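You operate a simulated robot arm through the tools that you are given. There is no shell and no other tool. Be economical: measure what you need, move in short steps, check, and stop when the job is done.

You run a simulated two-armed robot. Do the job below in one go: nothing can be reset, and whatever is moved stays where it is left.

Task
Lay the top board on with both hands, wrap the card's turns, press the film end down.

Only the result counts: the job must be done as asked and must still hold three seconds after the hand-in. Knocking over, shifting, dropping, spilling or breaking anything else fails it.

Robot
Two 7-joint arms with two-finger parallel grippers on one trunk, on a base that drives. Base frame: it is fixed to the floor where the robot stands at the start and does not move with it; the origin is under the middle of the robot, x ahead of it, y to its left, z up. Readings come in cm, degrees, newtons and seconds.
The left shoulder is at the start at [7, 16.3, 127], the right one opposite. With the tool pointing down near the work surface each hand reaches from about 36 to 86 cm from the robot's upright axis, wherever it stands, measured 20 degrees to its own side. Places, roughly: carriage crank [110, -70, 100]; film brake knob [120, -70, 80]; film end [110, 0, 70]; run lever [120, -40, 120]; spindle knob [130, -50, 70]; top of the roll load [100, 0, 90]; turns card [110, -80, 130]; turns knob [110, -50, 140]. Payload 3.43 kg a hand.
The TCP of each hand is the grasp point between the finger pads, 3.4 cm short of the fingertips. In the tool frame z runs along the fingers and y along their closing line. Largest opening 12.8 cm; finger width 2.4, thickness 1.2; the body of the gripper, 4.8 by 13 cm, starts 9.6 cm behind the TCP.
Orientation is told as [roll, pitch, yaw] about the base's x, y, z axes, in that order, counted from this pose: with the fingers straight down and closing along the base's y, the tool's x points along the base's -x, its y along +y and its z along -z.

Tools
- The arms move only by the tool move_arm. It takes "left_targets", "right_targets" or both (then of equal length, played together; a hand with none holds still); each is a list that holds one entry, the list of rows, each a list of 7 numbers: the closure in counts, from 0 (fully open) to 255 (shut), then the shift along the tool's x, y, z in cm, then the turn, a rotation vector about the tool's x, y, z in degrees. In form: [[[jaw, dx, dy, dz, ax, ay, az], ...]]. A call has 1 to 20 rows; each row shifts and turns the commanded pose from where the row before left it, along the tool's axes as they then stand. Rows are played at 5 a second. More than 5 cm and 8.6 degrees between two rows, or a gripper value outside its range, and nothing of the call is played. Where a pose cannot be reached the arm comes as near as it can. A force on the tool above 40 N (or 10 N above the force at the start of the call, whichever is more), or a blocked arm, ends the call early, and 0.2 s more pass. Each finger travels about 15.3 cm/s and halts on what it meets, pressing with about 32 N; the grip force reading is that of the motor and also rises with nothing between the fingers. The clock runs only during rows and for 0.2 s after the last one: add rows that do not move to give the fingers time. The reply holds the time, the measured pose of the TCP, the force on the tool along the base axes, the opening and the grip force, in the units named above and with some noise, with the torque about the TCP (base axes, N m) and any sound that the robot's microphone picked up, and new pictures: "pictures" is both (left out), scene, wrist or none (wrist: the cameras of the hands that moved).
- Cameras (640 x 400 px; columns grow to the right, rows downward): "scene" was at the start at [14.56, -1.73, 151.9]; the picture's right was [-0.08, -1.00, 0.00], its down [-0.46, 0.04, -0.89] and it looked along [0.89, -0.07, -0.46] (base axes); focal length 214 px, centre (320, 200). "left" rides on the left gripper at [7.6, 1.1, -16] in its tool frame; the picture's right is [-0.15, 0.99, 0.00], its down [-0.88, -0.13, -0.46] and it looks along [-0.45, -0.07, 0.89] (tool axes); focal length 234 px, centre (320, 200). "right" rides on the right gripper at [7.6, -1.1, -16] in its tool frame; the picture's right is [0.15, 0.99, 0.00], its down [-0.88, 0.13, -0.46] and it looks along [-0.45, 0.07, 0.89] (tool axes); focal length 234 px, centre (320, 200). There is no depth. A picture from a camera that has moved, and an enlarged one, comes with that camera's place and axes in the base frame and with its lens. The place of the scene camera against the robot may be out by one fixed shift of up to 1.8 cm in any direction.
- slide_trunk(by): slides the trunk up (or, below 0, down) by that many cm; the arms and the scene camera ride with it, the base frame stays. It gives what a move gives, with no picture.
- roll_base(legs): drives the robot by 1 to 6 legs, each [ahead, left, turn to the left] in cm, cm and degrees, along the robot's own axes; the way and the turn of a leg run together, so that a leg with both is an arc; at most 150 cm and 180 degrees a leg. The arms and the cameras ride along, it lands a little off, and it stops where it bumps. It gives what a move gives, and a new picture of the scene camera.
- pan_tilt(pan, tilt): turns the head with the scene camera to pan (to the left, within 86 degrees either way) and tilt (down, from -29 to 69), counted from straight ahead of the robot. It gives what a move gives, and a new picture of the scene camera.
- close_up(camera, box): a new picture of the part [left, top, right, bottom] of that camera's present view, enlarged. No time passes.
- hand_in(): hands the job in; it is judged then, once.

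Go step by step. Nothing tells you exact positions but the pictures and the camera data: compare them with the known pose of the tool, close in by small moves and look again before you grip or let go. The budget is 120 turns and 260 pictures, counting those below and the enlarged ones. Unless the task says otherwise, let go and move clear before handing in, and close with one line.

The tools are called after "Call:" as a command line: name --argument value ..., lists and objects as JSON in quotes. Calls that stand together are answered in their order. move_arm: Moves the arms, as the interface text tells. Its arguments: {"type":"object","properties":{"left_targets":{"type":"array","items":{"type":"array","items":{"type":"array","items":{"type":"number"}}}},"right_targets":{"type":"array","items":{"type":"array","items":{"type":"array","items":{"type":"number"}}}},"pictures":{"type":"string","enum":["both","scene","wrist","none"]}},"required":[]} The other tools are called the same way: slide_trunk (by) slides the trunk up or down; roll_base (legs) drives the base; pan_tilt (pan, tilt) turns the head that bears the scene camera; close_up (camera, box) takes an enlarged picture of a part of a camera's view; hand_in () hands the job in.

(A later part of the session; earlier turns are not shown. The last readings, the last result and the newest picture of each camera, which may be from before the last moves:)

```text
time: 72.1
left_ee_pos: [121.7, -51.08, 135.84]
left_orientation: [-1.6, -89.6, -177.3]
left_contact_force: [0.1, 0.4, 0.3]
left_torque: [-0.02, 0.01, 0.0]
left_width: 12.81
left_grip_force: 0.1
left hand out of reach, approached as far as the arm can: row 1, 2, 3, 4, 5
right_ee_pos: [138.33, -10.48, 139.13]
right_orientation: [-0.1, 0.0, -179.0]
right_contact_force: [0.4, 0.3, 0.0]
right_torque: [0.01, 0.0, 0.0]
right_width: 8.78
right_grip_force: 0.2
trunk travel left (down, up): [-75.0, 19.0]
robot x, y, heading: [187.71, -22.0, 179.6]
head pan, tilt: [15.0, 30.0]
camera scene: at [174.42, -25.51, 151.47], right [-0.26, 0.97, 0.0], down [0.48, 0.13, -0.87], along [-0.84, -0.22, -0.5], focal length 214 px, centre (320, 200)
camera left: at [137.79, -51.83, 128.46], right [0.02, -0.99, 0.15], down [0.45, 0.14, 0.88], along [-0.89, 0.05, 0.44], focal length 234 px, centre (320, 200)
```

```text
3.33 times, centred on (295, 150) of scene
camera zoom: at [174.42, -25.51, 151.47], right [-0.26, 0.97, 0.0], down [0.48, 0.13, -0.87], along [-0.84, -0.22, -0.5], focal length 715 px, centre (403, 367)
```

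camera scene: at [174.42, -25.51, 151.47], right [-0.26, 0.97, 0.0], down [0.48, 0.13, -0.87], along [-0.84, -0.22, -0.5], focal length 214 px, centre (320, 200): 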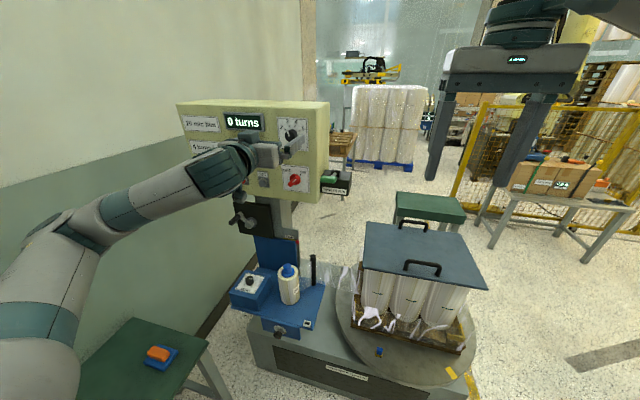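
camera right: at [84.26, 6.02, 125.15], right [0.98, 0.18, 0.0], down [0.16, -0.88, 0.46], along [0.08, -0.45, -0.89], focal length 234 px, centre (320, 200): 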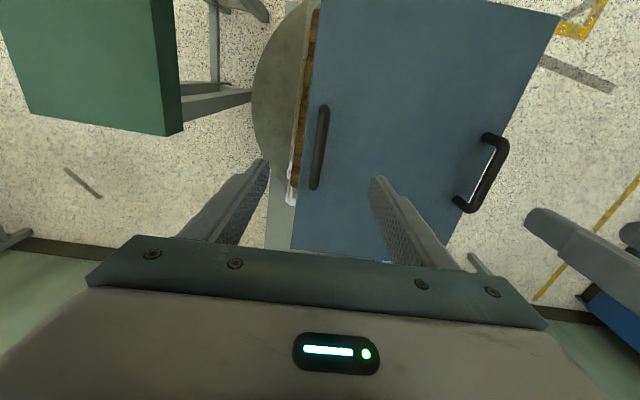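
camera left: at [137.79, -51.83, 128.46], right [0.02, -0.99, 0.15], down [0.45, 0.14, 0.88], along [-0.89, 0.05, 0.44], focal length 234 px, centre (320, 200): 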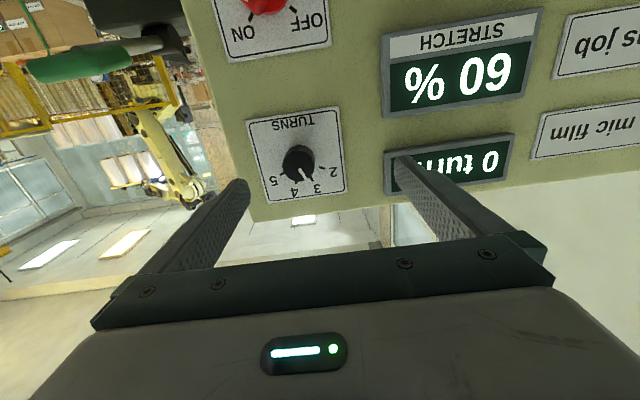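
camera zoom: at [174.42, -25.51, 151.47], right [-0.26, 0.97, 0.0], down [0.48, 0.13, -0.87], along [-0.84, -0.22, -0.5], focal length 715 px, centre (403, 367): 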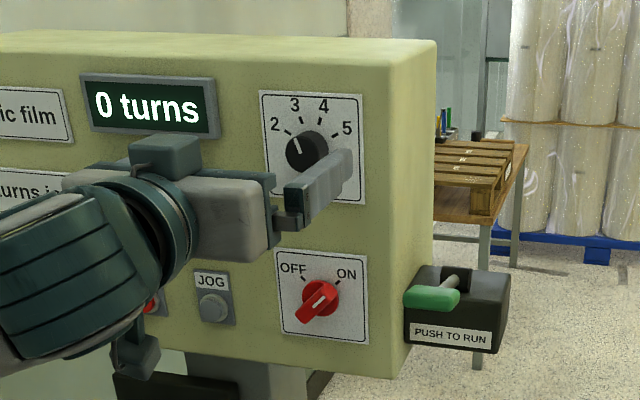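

The left arm nears a joint limit. I pull back a little, shift the base to its right by 8 cm so the knob is farther to the left, and compensate with the hand.

Call:
move_arm --left_targets '[[[0, 0, 0, -2.5, 0, 0, 0], [0, 0, 0, -2.5, 0, 0, 0], [0, 0, 2.5, -2, 0, 0, 0], [0, 0, 2.5, 0, 0, 0, 0], [0, 0, 2.5, 0, 0, 0, 0], [0, 0, 0, 0, 0, 0, 0]]]' --pictures "none"

Call:
roll_base --legs '[[0, -8, 0]]'

```text
time: 73.5
left_ee_pos: [128.2, -58.48, 136.12]
left_orientation: [87.1, -89.8, 93.9]
left_contact_force: [0.8, 0.0, -1.6]
left_torque: [0.04, -0.02, 0.03]
left_width: 12.79
left_grip_force: 0.0
left hand out of reach, approached as far as the arm can: row 3
right_ee_pos: [138.27, -10.43, 139.28]
right_orientation: [0.0, 0.0, -179.0]
right_contact_force: [-0.3, 0.0, 0.2]
right_torque: [-0.01, 0.0, -0.02]
right_width: 8.78
right_grip_force: 0.0
trunk travel left (down, up): [-75.0, 19.0]
robot x, y, heading: [188.0, -22.37, 179.9]
head pan, tilt: [15.0, 30.0]
```

```text
time: 74.6
left_ee_pos: [128.19, -51.2, 135.98]
left_orientation: [-92.7, -89.9, -86.1]
left_contact_force: [0.3, -0.3, -0.2]
left_torque: [-0.02, -0.02, -0.05]
left_width: 12.79
left_grip_force: 0.0
right_ee_pos: [138.3, -3.0, 139.32]
right_orientation: [-0.2, 0.0, -178.9]
right_contact_force: [-0.6, 0.3, -0.5]
right_torque: [0.04, 0.01, 0.01]
right_width: 8.78
right_grip_force: 0.1
trunk travel left (down, up): [-75.0, 19.0]
robot x, y, heading: [188.03, -13.97, 180.1]
head pan, tilt: [15.0, 30.0]
camera scene: at [174.48, -18.08, 151.47], right [-0.26, 0.97, 0.0], down [0.48, 0.13, -0.87], along [-0.84, -0.22, -0.5], focal length 214 px, centre (320, 200)
```

scene: 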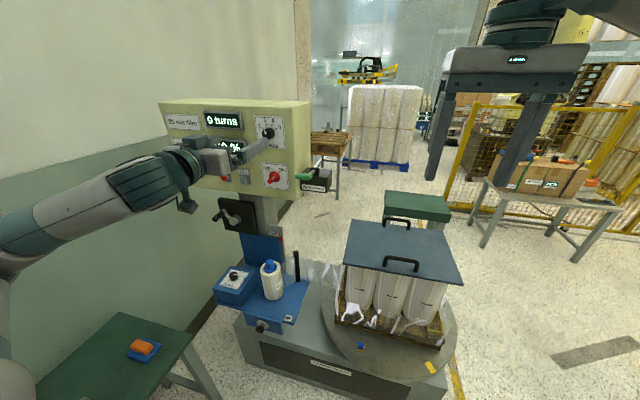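

I test at this stand-off whether the wrist can turn +48° about its axis.

Call:
move_arm --left_targets '[[[0, 0.4, -1.6, 0, 0, 0, 0], [0, 0, 0, 0, 0, 0, 8], [0, 0, 0, 0, 0, 0, 8], [0, 0, 0, 0, 0, 0, 8], [0, 0, 0, 0, 0, 0, 8], [0, 0, 0, 0, 0, 0, 8], [0, 0, 0, 0, 0, 0, 8], [0, 0, 0, 0, 0, 0, 0]]]' --pictures "wrist"

```text
time: 76.4
left_ee_pos: [128.31, -49.17, 135.69]
left_orientation: [90.0, -41.8, 91.2]
left_contact_force: [-0.2, 0.2, 0.1]
left_torque: [0.0, 0.0, 0.0]
left_width: 12.8
left_grip_force: 0.1
right_ee_pos: [138.44, -2.82, 139.24]
right_orientation: [-0.1, 0.1, -178.9]
right_contact_force: [-0.1, 0.5, 0.1]
right_torque: [0.0, -0.02, -0.03]
right_width: 8.79
right_grip_force: 0.1
trunk travel left (down, up): [-75.0, 19.0]
robot x, y, heading: [187.73, -14.55, 180.0]
head pan, tilt: [15.0, 30.0]
camera left: at [144.29, -55.32, 131.56], right [0.01, -0.55, 0.83], down [0.44, 0.75, 0.49], along [-0.9, 0.36, 0.25], focal length 234 px, centre (320, 200)
```

left: 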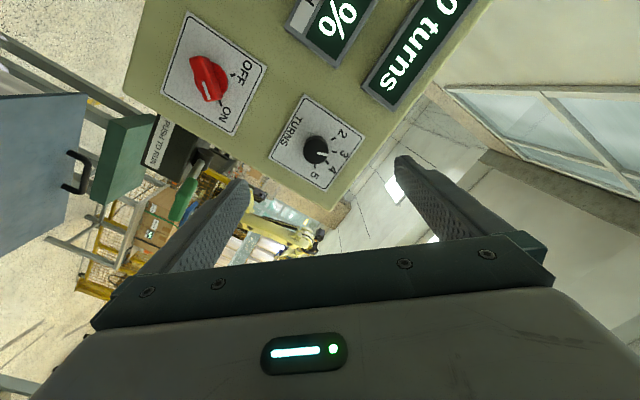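

The wrist can. I rotate back and approach with the base.

Call:
move_arm --left_targets '[[[0, 0, 0, 0, 0, 0, -8], [0, 0, 0, 0, 0, 0, -8], [0, 0, 0, 0, 0, 0, -8], [0, 0, 0, 0, 0, 0, -8], [0, 0, 0, 0, 0, 0, -8], [0, 0, 0, 0, 0, 0, -8], [0, 0, 0, 0, 0, 0, 0]]]' --pictures "none"

Call:
roll_base --legs '[[9, 0, 0]]'

Call:
close_up --camera "left" --box '[160, 40, 480, 240]'

```text
time: 78.0
left_ee_pos: [128.2, -49.2, 135.7]
left_orientation: [-97.6, -89.9, -81.0]
left_contact_force: [-0.8, -0.8, 0.1]
left_torque: [-0.03, -0.01, -0.02]
left_width: 12.78
left_grip_force: 0.1
right_ee_pos: [138.42, -2.71, 139.16]
right_orientation: [-0.1, 0.1, -178.9]
right_contact_force: [-0.1, -0.6, 0.0]
right_torque: [0.03, 0.01, -0.01]
right_width: 8.79
right_grip_force: 0.0
trunk travel left (down, up): [-75.0, 19.0]
robot x, y, heading: [187.74, -14.15, 179.9]
head pan, tilt: [15.0, 30.0]
```

```text
time: 79.1
left_ee_pos: [119.24, -49.15, 135.72]
left_orientation: [151.7, -90.0, 29.3]
left_contact_force: [0.3, 1.3, -0.3]
left_torque: [0.04, -0.01, 0.01]
left_width: 12.78
left_grip_force: 0.0
right_ee_pos: [129.5, -2.75, 139.2]
right_orientation: [-0.1, -0.2, -179.0]
right_contact_force: [-0.4, -1.1, 0.1]
right_torque: [-0.04, -0.01, 0.0]
right_width: 8.77
right_grip_force: 0.0
trunk travel left (down, up): [-75.0, 19.0]
robot x, y, heading: [178.86, -14.29, 179.8]
head pan, tilt: [15.0, 30.0]
camera scene: at [165.64, -17.66, 151.5], right [-0.26, 0.97, 0.0], down [0.48, 0.13, -0.87], along [-0.84, -0.22, -0.5], focal length 214 px, centre (320, 200)
```

scene: 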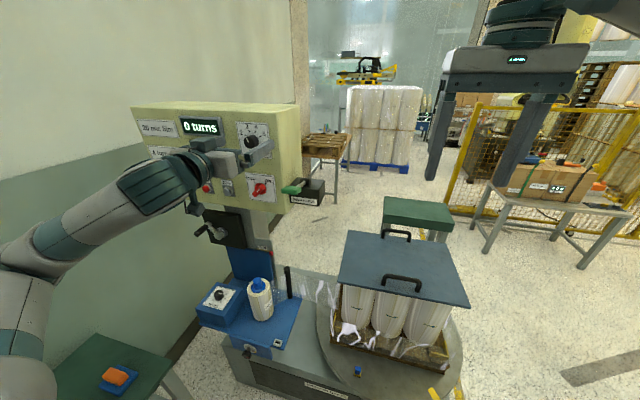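

```text
2.00 times, centred on (320, 140) of left
camera zoom: at [135.28, -49.97, 128.27], right [0.02, -0.99, 0.15], down [0.45, 0.14, 0.88], along [-0.89, 0.05, 0.45], focal length 468 px, centre (320, 320)
```

zoom: 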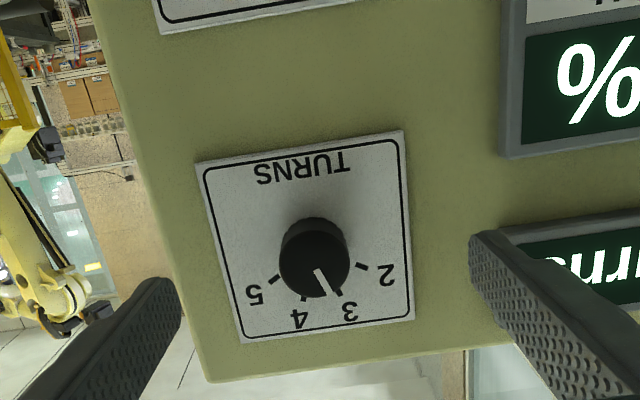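

The knob's front face is at x ≈ 116.4 and centred between my fingers. I advance 1.6 cm and close on it.

Call:
move_arm --left_targets '[[[0, 0, 0, 0.8, 0, 0, 0], [0, 0, 0, 0.8, 0, 0, 0], [0, 0, 0, 0, 0, 0, 0], [140, 0, 0, 0, 0, 0, 0], [255, 0, 0, 0, 0, 0, 0], [255, 0, 0, 0, 0, 0, 0], [255, 0, 0, 0, 0, 0, 0], [255, 0, 0, 0, 0, 0, 0]]]'

Call:
close_up --camera "left" --box '[160, 40, 480, 240]'

```text
time: 80.9
left_ee_pos: [117.61, -48.91, 135.85]
left_orientation: [103.3, -89.8, 77.7]
left_contact_force: [4.7, 6.0, -4.5]
left_torque: [0.02, 0.32, -1.04]
left_width: 3.18
left_grip_force: 45.0
right_ee_pos: [129.58, -2.61, 139.29]
right_orientation: [0.0, 0.1, -178.9]
right_contact_force: [-0.4, 0.1, 0.4]
right_torque: [0.03, -0.02, -0.05]
right_width: 8.79
right_grip_force: 0.1
trunk travel left (down, up): [-75.0, 19.0]
robot x, y, heading: [178.83, -14.68, 179.6]
head pan, tilt: [15.0, 30.0]
camera scene: at [165.56, -17.52, 151.48], right [-0.26, 0.97, 0.0], down [0.48, 0.13, -0.87], along [-0.84, -0.22, -0.5], focal length 214 px, centre (320, 200)
camera left: at [133.66, -49.83, 128.23], right [0.02, -0.99, 0.15], down [0.45, 0.14, 0.88], along [-0.89, 0.05, 0.45], focal length 234 px, centre (320, 200)
```

scene: 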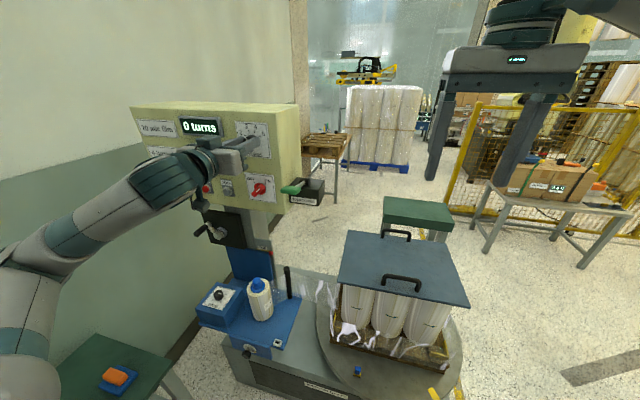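
left: 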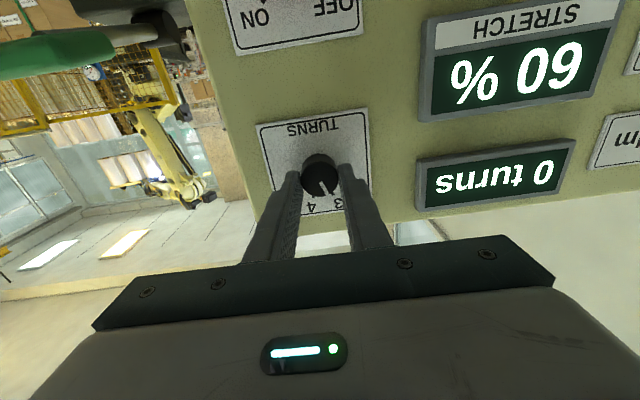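

```text
2.00 times, centred on (320, 140) of left
camera zoom: at [133.66, -49.83, 128.23], right [0.02, -0.99, 0.15], down [0.45, 0.14, 0.88], along [-0.89, 0.05, 0.45], focal length 468 px, centre (320, 320)
```

zoom: 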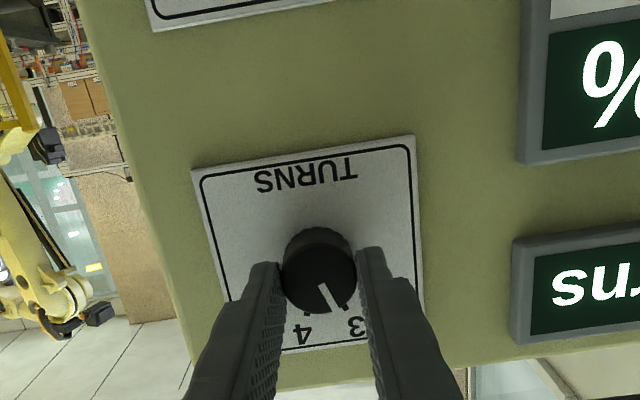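

The knob is held. I turn it clockwise by 40°.

Call:
move_arm --left_targets '[[[255, 0, 0, 0, 0, 0, 6], [255, 0, 0, 0, 0, 0, 7], [255, 0, 0, 0, 0, 0, 7], [255, 0, 0, 0, 0, 0, 7], [255, 0, 0, 0, 0, 0, 7], [255, 0, 0, 0, 0, 0, 6], [255, 0, 0, 0, 0, 0, 0]]]' --pictures "wrist"

Call:
close_up --camera "left" --box '[160, 40, 480, 240]'

```text
time: 82.5
left_ee_pos: [117.69, -48.75, 135.84]
left_orientation: [89.8, -49.7, 91.2]
left_contact_force: [13.7, 17.1, -21.0]
left_torque: [0.11, -0.15, -1.56]
left_width: 3.15
left_grip_force: 44.8
right_ee_pos: [129.44, -2.37, 139.26]
right_orientation: [-0.1, -0.1, -179.0]
right_contact_force: [0.3, -0.6, -0.3]
right_torque: [0.02, -0.02, 0.01]
right_width: 8.75
right_grip_force: 0.1
trunk travel left (down, up): [-75.0, 19.0]
robot x, y, heading: [178.63, -14.04, 180.0]
head pan, tilt: [15.0, 30.0]
camera left: at [133.73, -54.27, 130.75], right [0.01, -0.66, 0.75], down [0.44, 0.68, 0.59], along [-0.9, 0.33, 0.3], focal length 234 px, centre (320, 200)
```

left: 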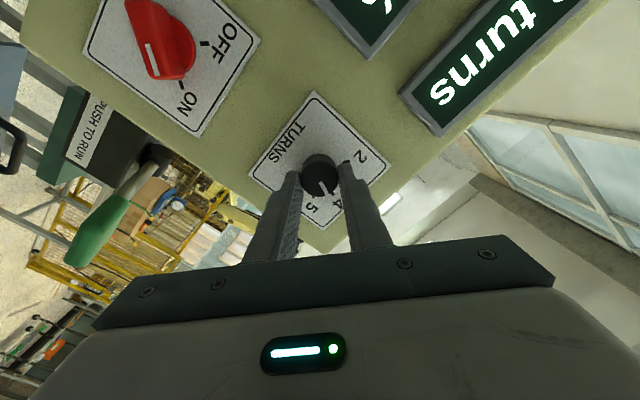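

```text
2.00 times, centred on (320, 140) of left
camera zoom: at [133.73, -54.27, 130.75], right [0.01, -0.66, 0.75], down [0.44, 0.68, 0.59], along [-0.9, 0.33, 0.3], focal length 468 px, centre (320, 320)
```

zoom: 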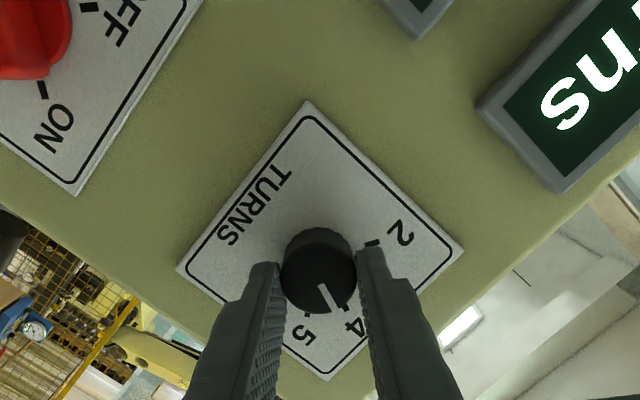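

The pointer now stands against 4 just as it did against 3. I open and back off to verify.

Call:
move_arm --left_targets '[[[180, 0, 0, 0, 0, 0, 0], [0, 0, 0, 0, 0, 0, 0], [0, 0, 0, 0, 0, 0, 0], [0, 0, 0, 0, 0, 0, 0], [0, 0, 0, -2, 0, 0, 0], [0, 0, 0, -3, 0, 0, 0], [0, 0, 0, -4, 0, 0, 0], [0, 0, 0, 0, 0, 0, 0]]]' --pictures "none"

Call:
close_up --camera "left" --box '[160, 20, 480, 220]'

Call:
close_up --camera "scene" --box '[130, 90, 350, 230]'

```text
time: 84.3
left_ee_pos: [121.38, -50.78, 137.4]
left_orientation: [90.0, -49.9, 91.1]
left_contact_force: [-0.5, -0.5, 0.0]
left_torque: [0.02, 0.0, 0.0]
left_width: 12.82
left_grip_force: 0.0
left hand out of reach, approached as far as the arm can: row 6, 7
right_ee_pos: [129.39, -2.66, 139.24]
right_orientation: [-0.1, 0.0, -179.0]
right_contact_force: [-0.4, 0.1, -0.4]
right_torque: [-0.01, -0.02, -0.01]
right_width: 8.76
right_grip_force: 0.1
trunk travel left (down, up): [-75.0, 19.0]
robot x, y, heading: [179.19, -14.58, 179.8]
head pan, tilt: [15.0, 30.0]
```

```text
2.00 times, centred on (320, 120) of left
camera zoom: at [137.36, -56.25, 132.33], right [0.01, -0.66, 0.75], down [0.44, 0.68, 0.59], along [-0.9, 0.32, 0.3], focal length 468 px, centre (320, 360)
```

zoom: 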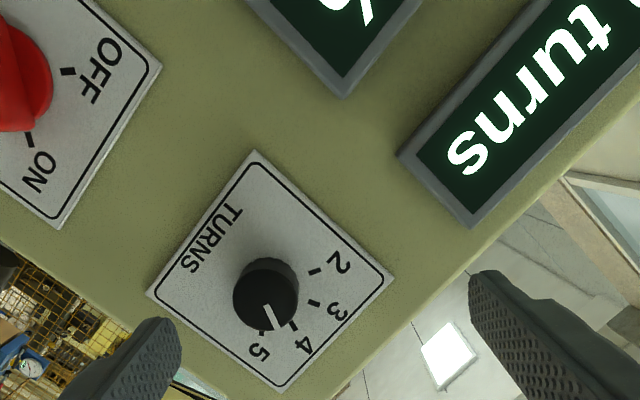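

```text
2.86 times, centred on (240, 160) of scene
camera zoom: at [165.44, -17.62, 151.47], right [-0.26, 0.97, 0.0], down [0.48, 0.13, -0.87], along [-0.84, -0.22, -0.5], focal length 613 px, centre (549, 314)
```

zoom: 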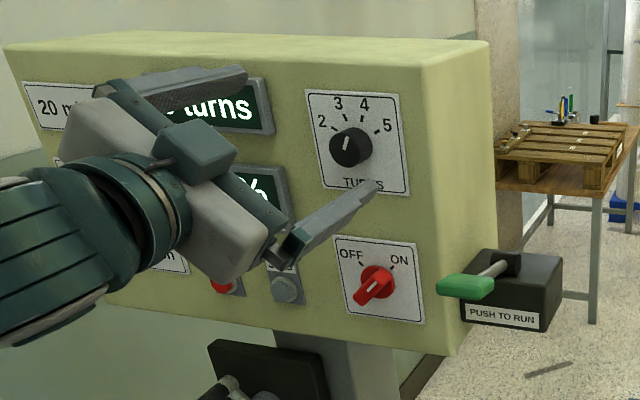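

The knob stands at 4. The run lever's green grip runs along x from about x 115 to 121.4, y −38.8, z ≈ 126, hinged at the rear, so it takes a downward push. I back off and turn the left hand down again.

Call:
roll_base --legs '[[-16, 0, 0]]'

Call:
move_arm --left_targets '[[[255, 0, 0, 0, 0, 0, -8], [255, 0, 0, 0, 0, 0, -8], [255, 0, 0, 0, 0, 0, -8], [255, 0, 0, 0, 0, 0, -8], [255, 0, 0, 0, 0, 0, -8], [255, 0, 0, 0, 0, 8.2, 0], [255, 0, 0, 0, 0, 8.2, 0], [255, 0, 0, 0, 0, 8.2, 0], [255, 0, 0, 0, 0, 8.2, 0], [255, 0, 0, 0, 0, 8.2, 0], [255, 0, 0, 0, 0, 8.2, 0], [255, 0, 0, 0, 0, 8.2, 0], [255, 0, 0, 0, 0, 8.2, 0], [255, 0, 0, 0, 0, 8.2, 0], [255, 0, 0, 0, 0, 8.2, 0], [255, 0, 0, 0, 0, 8, 0], [255, 0, 0, 0, 0, 0, 0]]]'

Call:
close_up --camera "scene" --box '[200, 90, 360, 200]'

```text
time: 85.7
left_ee_pos: [137.06, -50.98, 137.24]
left_orientation: [89.7, -49.9, 91.3]
left_contact_force: [-0.3, -0.6, 0.5]
left_torque: [0.02, 0.0, 0.0]
left_width: 12.81
left_grip_force: 0.0
right_ee_pos: [145.14, -2.82, 138.99]
right_orientation: [-0.1, 0.1, -178.9]
right_contact_force: [-1.4, -0.6, 0.6]
right_torque: [0.02, 0.0, 0.01]
right_width: 8.79
right_grip_force: 0.1
trunk travel left (down, up): [-75.0, 19.0]
robot x, y, heading: [194.82, -14.2, 180.0]
head pan, tilt: [15.0, 30.0]
camera scene: at [181.15, -17.71, 151.44], right [-0.26, 0.97, 0.0], down [0.49, 0.13, -0.86], along [-0.84, -0.22, -0.5], focal length 214 px, centre (320, 200)
```

scene: 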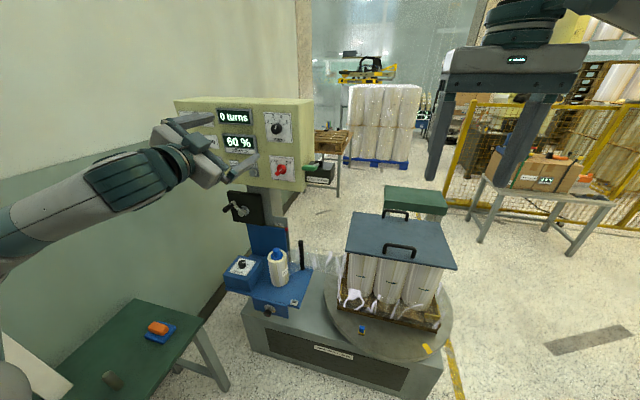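

```text
time: 89.3
left_ee_pos: [137.41, -50.96, 137.34]
left_orientation: [-0.1, 0.1, -178.8]
left_contact_force: [1.0, 1.0, 0.5]
left_torque: [0.0, 0.01, 0.01]
left_width: 0.0
left_grip_force: 32.0
right_ee_pos: [145.28, -2.84, 139.31]
right_orientation: [-0.1, 0.0, -178.9]
right_contact_force: [0.4, 0.4, 0.1]
right_torque: [-0.02, -0.02, 0.0]
right_width: 8.79
right_grip_force: 0.1
trunk travel left (down, up): [-75.0, 19.0]
robot x, y, heading: [195.18, -14.56, 179.7]
head pan, tilt: [15.0, 30.0]
camera scene: at [181.41, -17.77, 151.48], right [-0.26, 0.97, 0.0], down [0.48, 0.13, -0.87], along [-0.84, -0.22, -0.5], focal length 214 px, centre (320, 200)
camera left: at [144.87, -51.99, 153.37], right [-0.13, -0.99, 0.0], down [-0.88, 0.11, 0.45], along [-0.45, 0.06, -0.89], focal length 234 px, centre (320, 200)
```

scene: 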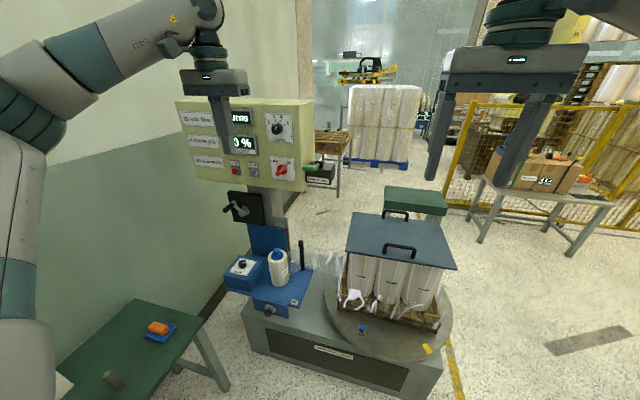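
left: 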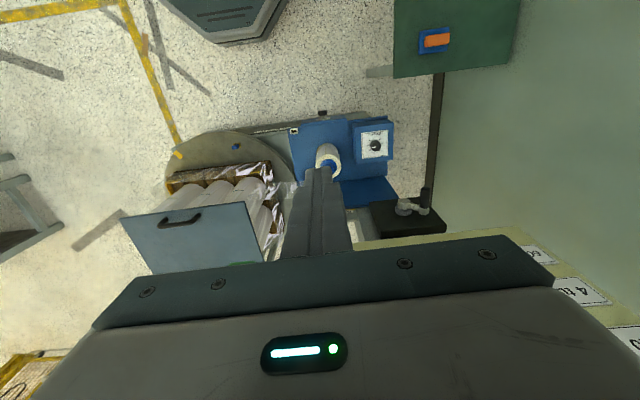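

```text
3.64 times, centred on (280, 145) of scene
camera zoom: at [181.41, -17.77, 151.48], right [-0.26, 0.97, 0.0], down [0.48, 0.13, -0.87], along [-0.84, -0.22, -0.5], focal length 780 px, centre (466, 400)
```

zoom: 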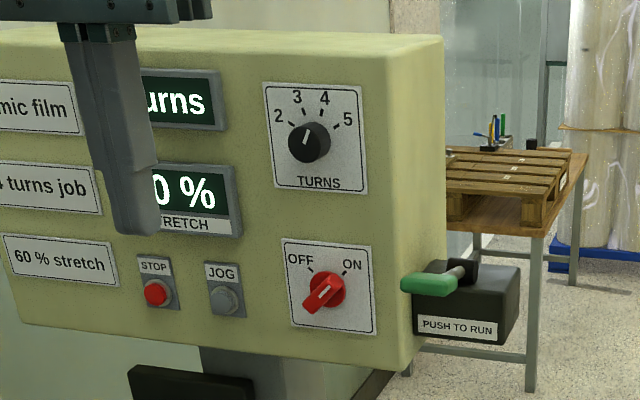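

Now the left hand goes above the green grip at [120.2, −38.9].

Call:
move_arm --left_targets '[[[255, -3.45, -2.4, 0, 0, 0, 0], [255, -3.45, -2.4, 0, 0, 0, 0], [255, -3.45, -2.4, 0, 0, 0, 0], [255, -3.45, -2.4, 0, 0, 0, 0], [255, -3.4, -2.4, 0, 0, 0, 0], [255, 0, 0, 0, 0, 0, 0]]]'

Call:
close_up --camera "scene" --box '[240, 90, 380, 200]'

```text
time: 90.7
left_ee_pos: [120.01, -39.47, 137.42]
left_orientation: [0.0, 0.0, -178.8]
left_contact_force: [0.3, -0.8, -0.2]
left_torque: [0.0, 0.02, -0.01]
left_width: 0.01
left_grip_force: 31.9
right_ee_pos: [145.36, -2.89, 139.24]
right_orientation: [-0.2, 0.1, -178.8]
right_contact_force: [-0.2, 0.8, 0.0]
right_torque: [0.01, 0.04, 0.0]
right_width: 8.78
right_grip_force: 0.1
trunk travel left (down, up): [-75.0, 19.0]
robot x, y, heading: [194.82, -14.15, 180.0]
head pan, tilt: [15.0, 30.0]
camera scene: at [181.51, -17.87, 151.49], right [-0.26, 0.97, 0.0], down [0.48, 0.13, -0.87], along [-0.84, -0.22, -0.5], focal length 214 px, centre (320, 200)
camera left: at [127.57, -40.43, 153.42], right [-0.13, -0.99, 0.0], down [-0.88, 0.11, 0.46], along [-0.45, 0.06, -0.89], focal length 234 px, centre (320, 200)
```

scene: 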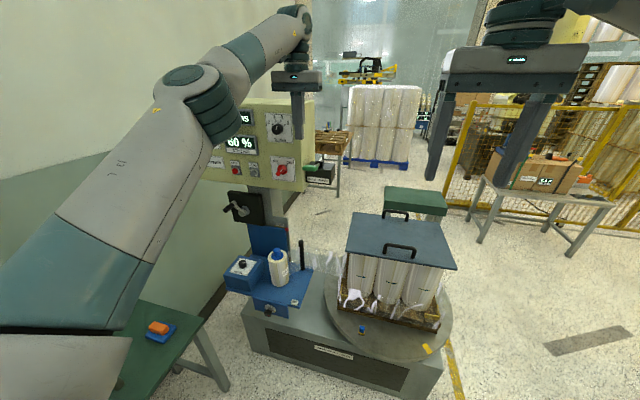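
left: 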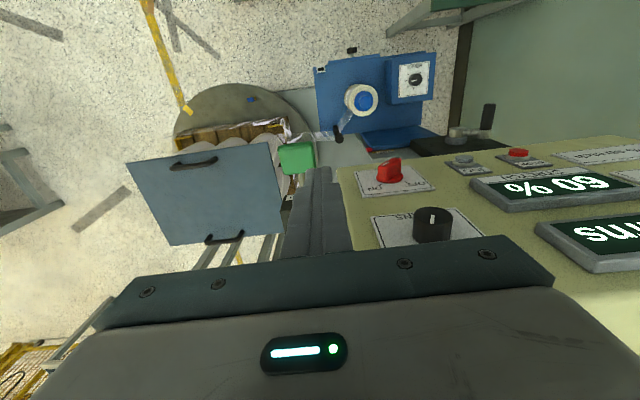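

```text
3.64 times, centred on (310, 145) of scene
camera zoom: at [181.51, -17.87, 151.49], right [-0.26, 0.97, 0.0], down [0.48, 0.13, -0.87], along [-0.84, -0.22, -0.5], focal length 780 px, centre (356, 400)
```

zoom: 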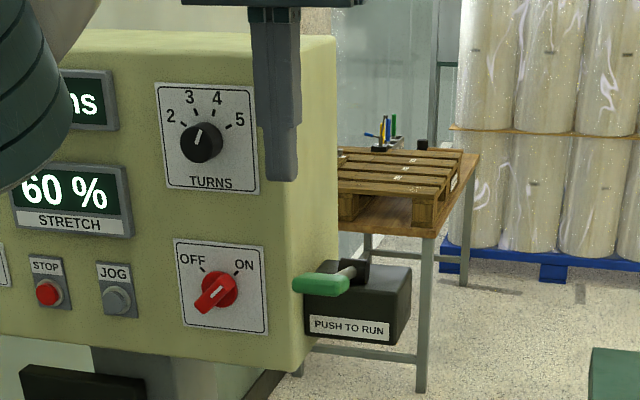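

Call:
close_up --camera "left" --box '[240, 110, 400, 210]'

Call:
close_up --camera "scene" --box '[290, 145, 350, 190]'

```text
4.00 times, centred on (320, 160) of left
camera zoom: at [127.57, -40.43, 153.42], right [-0.13, -0.99, 0.0], down [-0.88, 0.11, 0.46], along [-0.45, 0.06, -0.89], focal length 937 px, centre (320, 360)
```

zoom: 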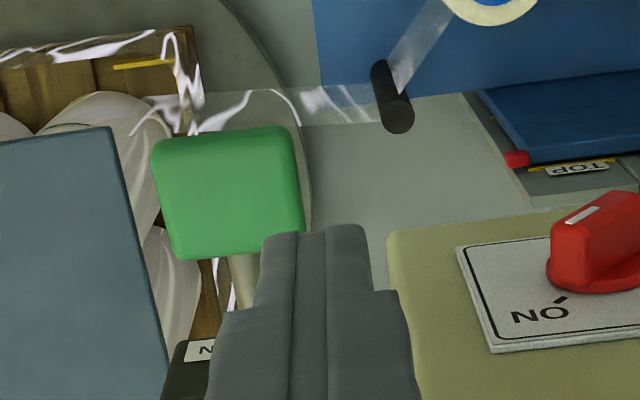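

```text
8.89 times, centred on (320, 168) of scene
camera zoom: at [181.51, -17.87, 151.49], right [-0.26, 0.97, 0.0], down [0.48, 0.13, -0.87], along [-0.84, -0.22, -0.5], focal length 1906 px, centre (320, 489)
```

zoom: 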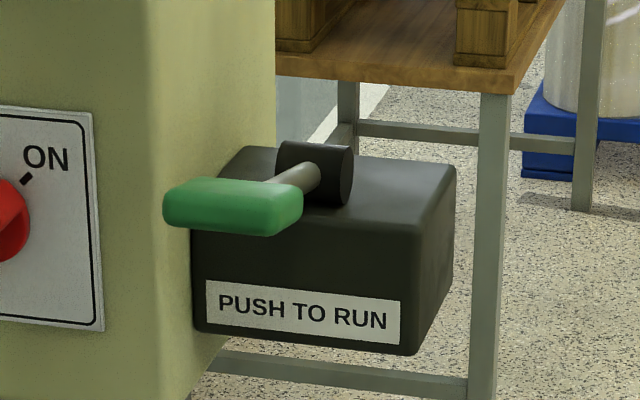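

The grip is a flat paddle, hinged at the back, centred near [119.7, −36.6, 126]; it pushes down. I centre over it and come down on it.

Call:
move_arm --left_targets '[[[255, 0, -2.7, 0, 0, 0, 0], [255, 0, 0, 2, 0, 0, 0], [255, 0, 0, 2, 0, 0, 0], [255, 0, 0, 2, 0, 0, 0], [255, 0, 0, 1, 0, 0, 0], [255, 0, 0, 0.7, 0, 0, 0], [255, 0, 0, 0.7, 0, 0, 0]]]'

Call:
close_up --camera "scene" --box '[240, 90, 380, 200]'

```text
time: 92.3
left_ee_pos: [119.7, -36.51, 128.89]
left_orientation: [0.1, 0.0, -178.8]
left_contact_force: [-0.6, 0.0, -0.2]
left_torque: [0.0, 0.01, 0.01]
left_width: 0.0
left_grip_force: 31.9
right_ee_pos: [145.3, -2.82, 139.23]
right_orientation: [-0.1, -0.1, -178.9]
right_contact_force: [0.2, 0.3, 0.0]
right_torque: [-0.01, 0.01, 0.02]
right_width: 8.75
right_grip_force: 0.2
trunk travel left (down, up): [-75.0, 19.0]
robot x, y, heading: [194.53, -14.39, 179.9]
head pan, tilt: [15.0, 30.0]
camera scene: at [181.37, -17.68, 151.48], right [-0.26, 0.97, 0.0], down [0.48, 0.13, -0.87], along [-0.84, -0.22, -0.5], focal length 214 px, centre (320, 200)
camera left: at [127.31, -37.55, 144.95], right [-0.13, -0.99, 0.0], down [-0.88, 0.11, 0.46], along [-0.45, 0.06, -0.89], focal length 234 px, centre (320, 200)
```

scene: 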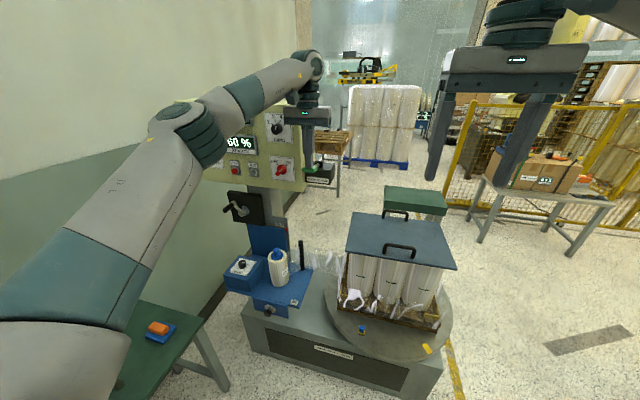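
left: 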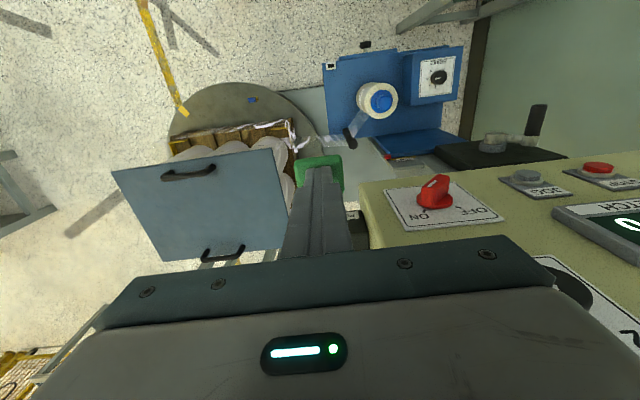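

```text
3.64 times, centred on (310, 145) of scene
camera zoom: at [181.37, -17.68, 151.48], right [-0.26, 0.97, 0.0], down [0.48, 0.13, -0.87], along [-0.84, -0.22, -0.5], focal length 780 px, centre (356, 400)
```

zoom: 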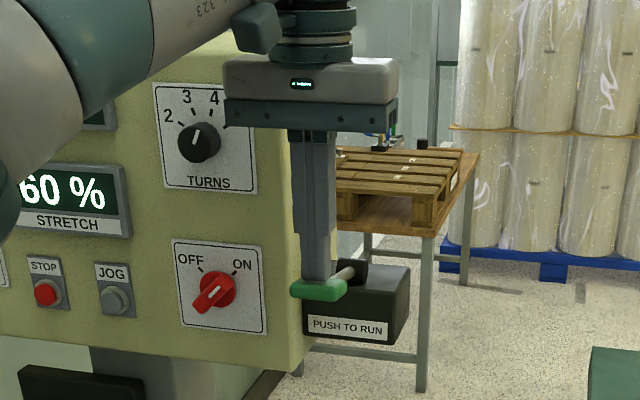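

The fingertips are at the paddle. I push on down.

Call:
move_arm --left_targets '[[[255, 0, 0, 0.7, 0, 0, 0], [255, 0, 0, 0.7, 0, 0, 0], [255, 0, 0, 0.7, 0, 0, 0], [255, 0, 0, 0.7, 0, 0, 0]]]' --pictures "none"

Call:
close_up --camera "scene" --box '[190, 90, 390, 210]'

```text
time: 93.3
left_ee_pos: [119.72, -36.62, 126.22]
left_orientation: [0.0, 0.1, -178.8]
left_contact_force: [0.6, 0.2, 0.3]
left_torque: [-0.03, 0.04, -0.01]
left_width: 0.0
left_grip_force: 32.0
right_ee_pos: [145.25, -2.77, 139.21]
right_orientation: [-0.1, 0.0, -179.0]
right_contact_force: [0.1, 0.5, 0.4]
right_torque: [-0.02, -0.01, 0.0]
right_width: 8.77
right_grip_force: 0.0
trunk travel left (down, up): [-75.0, 19.0]
robot x, y, heading: [194.32, -14.37, 179.8]
head pan, tilt: [15.0, 30.0]
```

```text
3.20 times, centred on (290, 150) of scene
camera zoom: at [181.4, -17.72, 151.48], right [-0.26, 0.97, 0.0], down [0.48, 0.13, -0.87], along [-0.84, -0.22, -0.5], focal length 686 px, centre (416, 360)
```

zoom: 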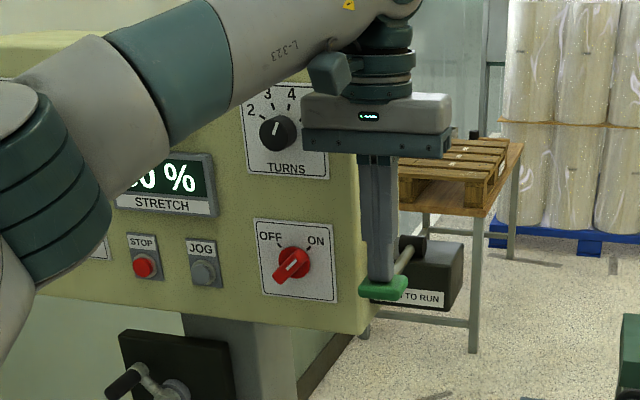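

The lever gives way easily. On down, watching the load.

Call:
move_arm --left_targets '[[[255, 0, 0, 0.7, 0, 0, 0], [255, 0, 0, 0.7, 0, 0, 0], [255, 0, 0, 0.7, 0, 0, 0], [255, 0, 0, 0.7, 0, 0, 0], [255, 0, 0, 0, 0, 0, 0]]]' --pictures "scene"

```text
time: 94.5
left_ee_pos: [119.86, -36.54, 123.37]
left_orientation: [0.1, 0.0, -178.8]
left_contact_force: [0.6, -0.1, 1.0]
left_torque: [-0.05, 0.03, -0.03]
left_width: 0.0
left_grip_force: 32.2
right_ee_pos: [145.24, -2.86, 139.3]
right_orientation: [-0.2, -0.1, -178.9]
right_contact_force: [-0.1, -0.3, 0.3]
right_torque: [0.0, 0.0, 0.01]
right_width: 8.8
right_grip_force: 0.2
trunk travel left (down, up): [-75.0, 19.0]
robot x, y, heading: [194.69, -14.22, 180.2]
head pan, tilt: [15.0, 30.0]
camera scene: at [181.42, -17.7, 151.48], right [-0.26, 0.97, 0.0], down [0.48, 0.13, -0.87], along [-0.84, -0.22, -0.5], focal length 214 px, centre (320, 200)
```

scene: 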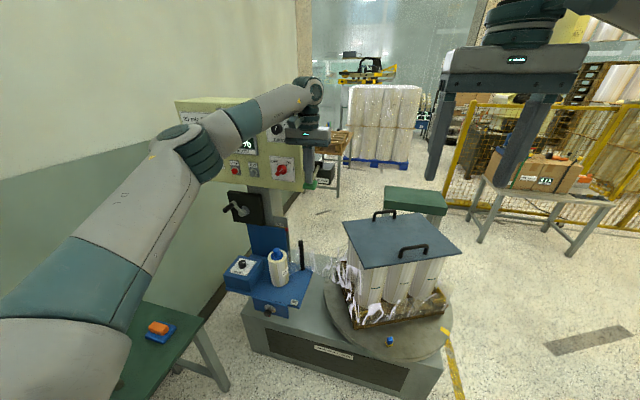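

The turntable is turning. I hold the lever and watch.

Call:
move_arm --left_targets '[[[255, 0, 0, 0, 0, 0, 0], [255, 0, 0, 0, 0, 0, 0], [255, 0, 0, 0, 0, 0, 0], [255, 0, 0, 0, 0, 0, 0], [255, 0, 0, 0, 0, 0, 0], [255, 0, 0, 0, 0, 0, 0], [255, 0, 0, 0, 0, 0, 0], [255, 0, 0, 0, 0, 0, 0], [255, 0, 0, 0, 0, 0, 0], [255, 0, 0, 0, 0, 0, 0]]]' --pictures "scene"

Call:
close_up --camera "scene" --box '[170, 90, 340, 200]'

```text
time: 96.7
left_ee_pos: [119.65, -36.49, 123.37]
left_orientation: [0.0, 0.0, -178.8]
left_contact_force: [0.8, -0.4, 1.4]
left_torque: [-0.03, -0.02, -0.05]
left_width: 0.01
left_grip_force: 31.8
right_ee_pos: [145.41, -2.68, 139.16]
right_orientation: [-0.1, 0.0, -179.0]
right_contact_force: [0.0, 0.5, 0.0]
right_torque: [0.01, 0.01, -0.01]
right_width: 8.76
right_grip_force: 0.1
trunk travel left (down, up): [-75.0, 19.0]
robot x, y, heading: [194.9, -14.96, 180.1]
head pan, tilt: [15.0, 30.0]
camera scene: at [181.42, -17.7, 151.48], right [-0.26, 0.97, 0.0], down [0.48, 0.13, -0.87], along [-0.84, -0.22, -0.5], focal length 214 px, centre (320, 200)
```

scene: 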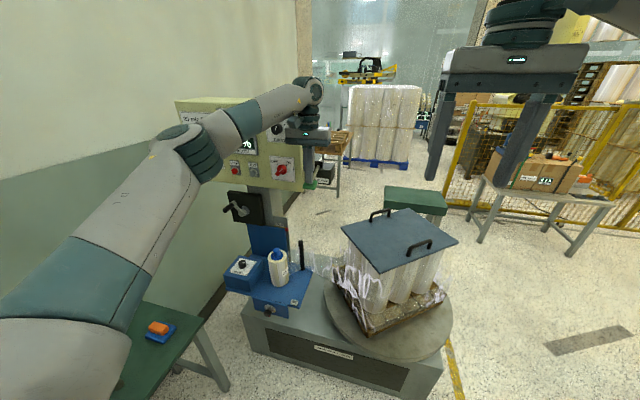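

```text
3.64 times, centred on (255, 145) of scene
camera zoom: at [181.42, -17.7, 151.48], right [-0.26, 0.97, 0.0], down [0.48, 0.13, -0.87], along [-0.84, -0.22, -0.5], focal length 780 px, centre (556, 400)
```

zoom: 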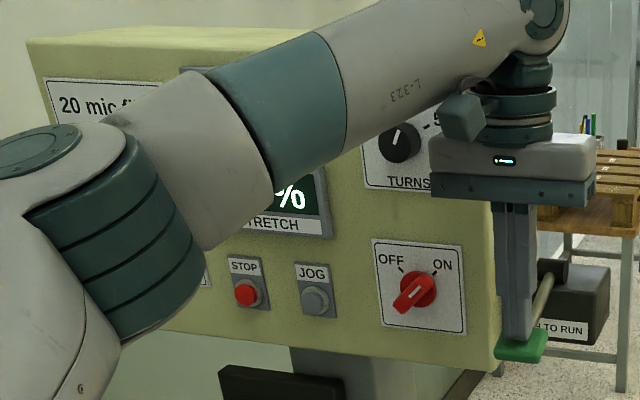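

Turning slowly (about 10°/s). I hold on for several seconds more.

Call:
move_arm --left_targets '[[[255, 0, 0, 0, 0, 0, 0], [255, 0, 0, 0, 0, 0, 0], [255, 0, 0, 0, 0, 0, 0], [255, 0, 0, 0, 0, 0, 0], [255, 0, 0, 0, 0, 0, 0], [255, 0, 0, 0, 0, 0, 0], [255, 0, 0, 0, 0, 0, 0], [255, 0, 0, 0, 0, 0, 0], [255, 0, 0, 0, 0, 0, 0], [255, 0, 0, 0, 0, 0, 0], [255, 0, 0, 0, 0, 0, 0], [255, 0, 0, 0, 0, 0, 0], [255, 0, 0, 0, 0, 0, 0], [255, 0, 0, 0, 0, 0, 0], [255, 0, 0, 0, 0, 0, 0], [255, 0, 0, 0, 0, 0, 0], [255, 0, 0, 0, 0, 0, 0], [255, 0, 0, 0, 0, 0, 0], [255, 0, 0, 0, 0, 0, 0], [255, 0, 0, 0, 0, 0, 0]]]' --pictures "scene"

Call:
move_arm --left_targets '[[[255, 0, 0, 0, 0, 0, 0], [255, 0, 0, 0, 0, 0, 0], [255, 0, 0, 0, 0, 0, 0], [255, 0, 0, 0, 0, 0, 0], [255, 0, 0, 0, 0, 0, 0], [255, 0, 0, 0, 0, 0, 0], [255, 0, 0, 0, 0, 0, 0], [255, 0, 0, 0, 0, 0, 0], [255, 0, 0, 0, 0, 0, 0], [255, 0, 0, 0, 0, 0, 0], [255, 0, 0, 0, 0, 0, 0], [255, 0, 0, 0, 0, 0, 0], [255, 0, 0, 0, 0, 0, 0], [255, 0, 0, 0, 0, 0, 0], [255, 0, 0, 0, 0, 0, 0], [255, 0, 0, 0, 0, 0, 0], [255, 0, 0, 0, 0, 0, 0], [255, 0, 0, 0, 0, 0, 0], [255, 0, 0, 0, 0, 0, 0], [255, 0, 0, 0, 0, 0, 0]]]' --pictures "scene"

```text
time: 100.9
left_ee_pos: [119.85, -36.57, 123.35]
left_orientation: [0.1, 0.0, -178.7]
left_contact_force: [1.2, -0.6, 1.1]
left_torque: [0.0, -0.03, -0.01]
left_width: 0.02
left_grip_force: 32.1
right_ee_pos: [145.35, -2.78, 139.32]
right_orientation: [-0.1, 0.0, -178.9]
right_contact_force: [-0.3, 0.6, 0.5]
right_torque: [-0.04, -0.02, -0.03]
right_width: 8.78
right_grip_force: 0.1
trunk travel left (down, up): [-75.0, 19.0]
robot x, y, heading: [194.83, -14.54, 179.9]
head pan, tilt: [15.0, 30.0]
camera scene: at [181.42, -17.7, 151.48], right [-0.26, 0.97, 0.0], down [0.48, 0.13, -0.87], along [-0.84, -0.22, -0.5], focal length 214 px, centre (320, 200)
```

scene: 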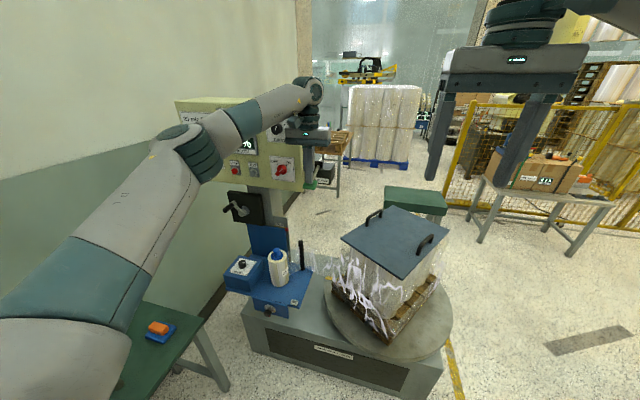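

```text
time: 105.1
left_ee_pos: [119.75, -36.59, 123.43]
left_orientation: [0.0, 0.0, -178.8]
left_contact_force: [1.2, 0.0, 0.5]
left_torque: [0.0, 0.02, 0.03]
left_width: 0.03
left_grip_force: 31.8
right_ee_pos: [145.29, -2.78, 139.2]
right_orientation: [-0.1, 0.1, -178.8]
right_contact_force: [-0.7, -0.1, -0.3]
right_torque: [0.02, -0.01, 0.0]
right_width: 8.8
right_grip_force: 0.0
trunk travel left (down, up): [-75.0, 19.0]
robot x, y, heading: [194.89, -14.42, 180.1]
head pan, tilt: [15.0, 30.0]
camera scene: at [181.42, -17.7, 151.48], right [-0.26, 0.97, 0.0], down [0.48, 0.13, -0.87], along [-0.84, -0.22, -0.5], focal length 214 px, centre (320, 200)
```

scene: 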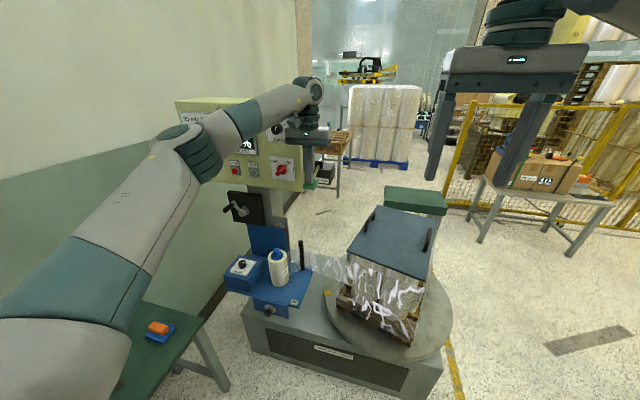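

It turns at roughly 8°/s. A steady slow wrap is safe, so I keep holding.

Call:
move_arm --left_targets '[[[255, 0, 0, 0, 0, 0, 0], [255, 0, 0, 0, 0, 0, 0], [255, 0, 0, 0, 0, 0, 0], [255, 0, 0, 0, 0, 0, 0], [255, 0, 0, 0, 0, 0, 0], [255, 0, 0, 0, 0, 0, 0], [255, 0, 0, 0, 0, 0, 0], [255, 0, 0, 0, 0, 0, 0], [255, 0, 0, 0, 0, 0, 0], [255, 0, 0, 0, 0, 0, 0], [255, 0, 0, 0, 0, 0, 0], [255, 0, 0, 0, 0, 0, 0], [255, 0, 0, 0, 0, 0, 0], [255, 0, 0, 0, 0, 0, 0], [255, 0, 0, 0, 0, 0, 0], [255, 0, 0, 0, 0, 0, 0], [255, 0, 0, 0, 0, 0, 0], [255, 0, 0, 0, 0, 0, 0], [255, 0, 0, 0, 0, 0, 0], [255, 0, 0, 0, 0, 0, 0]]]' --pictures "none"

Call:
move_arm --left_targets '[[[255, 0, 0, 0, 0, 0, 0], [255, 0, 0, 0, 0, 0, 0], [255, 0, 0, 0, 0, 0, 0], [255, 0, 0, 0, 0, 0, 0], [255, 0, 0, 0, 0, 0, 0], [255, 0, 0, 0, 0, 0, 0], [255, 0, 0, 0, 0, 0, 0], [255, 0, 0, 0, 0, 0, 0], [255, 0, 0, 0, 0, 0, 0], [255, 0, 0, 0, 0, 0, 0], [255, 0, 0, 0, 0, 0, 0], [255, 0, 0, 0, 0, 0, 0], [255, 0, 0, 0, 0, 0, 0], [255, 0, 0, 0, 0, 0, 0], [255, 0, 0, 0, 0, 0, 0], [255, 0, 0, 0, 0, 0, 0], [255, 0, 0, 0, 0, 0, 0], [255, 0, 0, 0, 0, 0, 0], [255, 0, 0, 0, 0, 0, 0], [255, 0, 0, 0, 0, 0, 0]]]' --pictures "scene"

Call:
close_up --camera "scene" --box '[220, 180, 480, 370]'

```text
time: 109.3
left_ee_pos: [119.68, -36.64, 123.36]
left_orientation: [0.0, -0.1, -178.8]
left_contact_force: [0.3, -0.4, 1.0]
left_torque: [0.02, 0.02, 0.01]
left_width: 0.02
left_grip_force: 31.8
right_ee_pos: [145.28, -2.8, 139.25]
right_orientation: [0.0, 0.0, -178.9]
right_contact_force: [-1.0, 0.0, -0.4]
right_torque: [-0.03, -0.02, 0.04]
right_width: 8.77
right_grip_force: 0.1
trunk travel left (down, up): [-75.0, 19.0]
robot x, y, heading: [194.77, -13.96, 180.2]
head pan, tilt: [15.0, 30.0]
```

```text
time: 113.5
left_ee_pos: [119.75, -36.45, 123.39]
left_orientation: [0.1, 0.0, -178.8]
left_contact_force: [-0.1, 0.0, 2.3]
left_torque: [-0.01, 0.01, 0.02]
left_width: 0.0
left_grip_force: 31.9
right_ee_pos: [145.33, -2.8, 139.2]
right_orientation: [-0.2, 0.1, -179.0]
right_contact_force: [0.0, 0.1, -0.5]
right_torque: [-0.02, 0.01, 0.01]
right_width: 8.77
right_grip_force: 0.0
trunk travel left (down, up): [-75.0, 19.0]
robot x, y, heading: [194.99, -14.39, 180.0]
head pan, tilt: [15.0, 30.0]
camera scene: at [181.42, -17.7, 151.48], right [-0.26, 0.97, 0.0], down [0.48, 0.13, -0.87], along [-0.84, -0.22, -0.5], focal length 214 px, centre (320, 200)
```

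scene: 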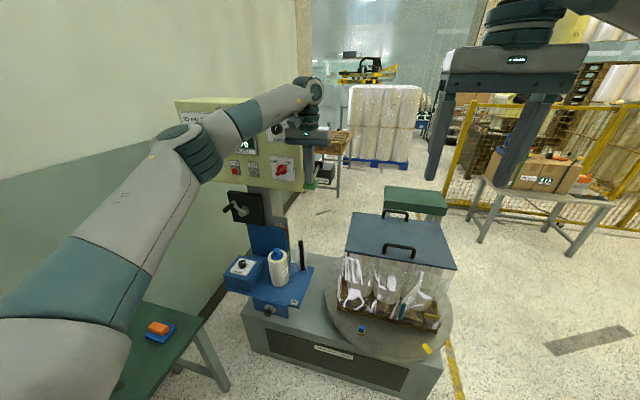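

```text
2.11 times, centred on (350, 275) of scene
camera zoom: at [181.42, -17.7, 151.48], right [-0.26, 0.97, 0.0], down [0.48, 0.13, -0.87], along [-0.84, -0.22, -0.5], focal length 452 px, centre (257, 42)
```

zoom: 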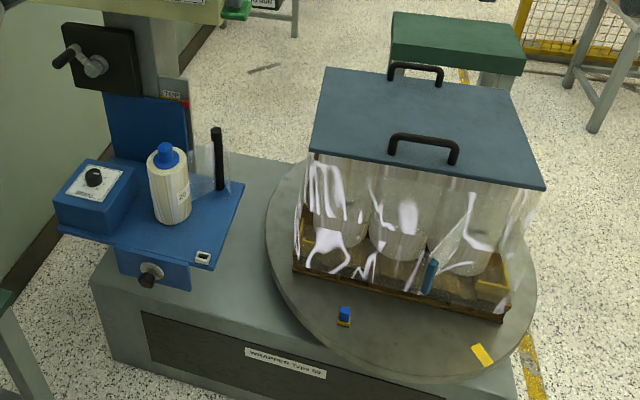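

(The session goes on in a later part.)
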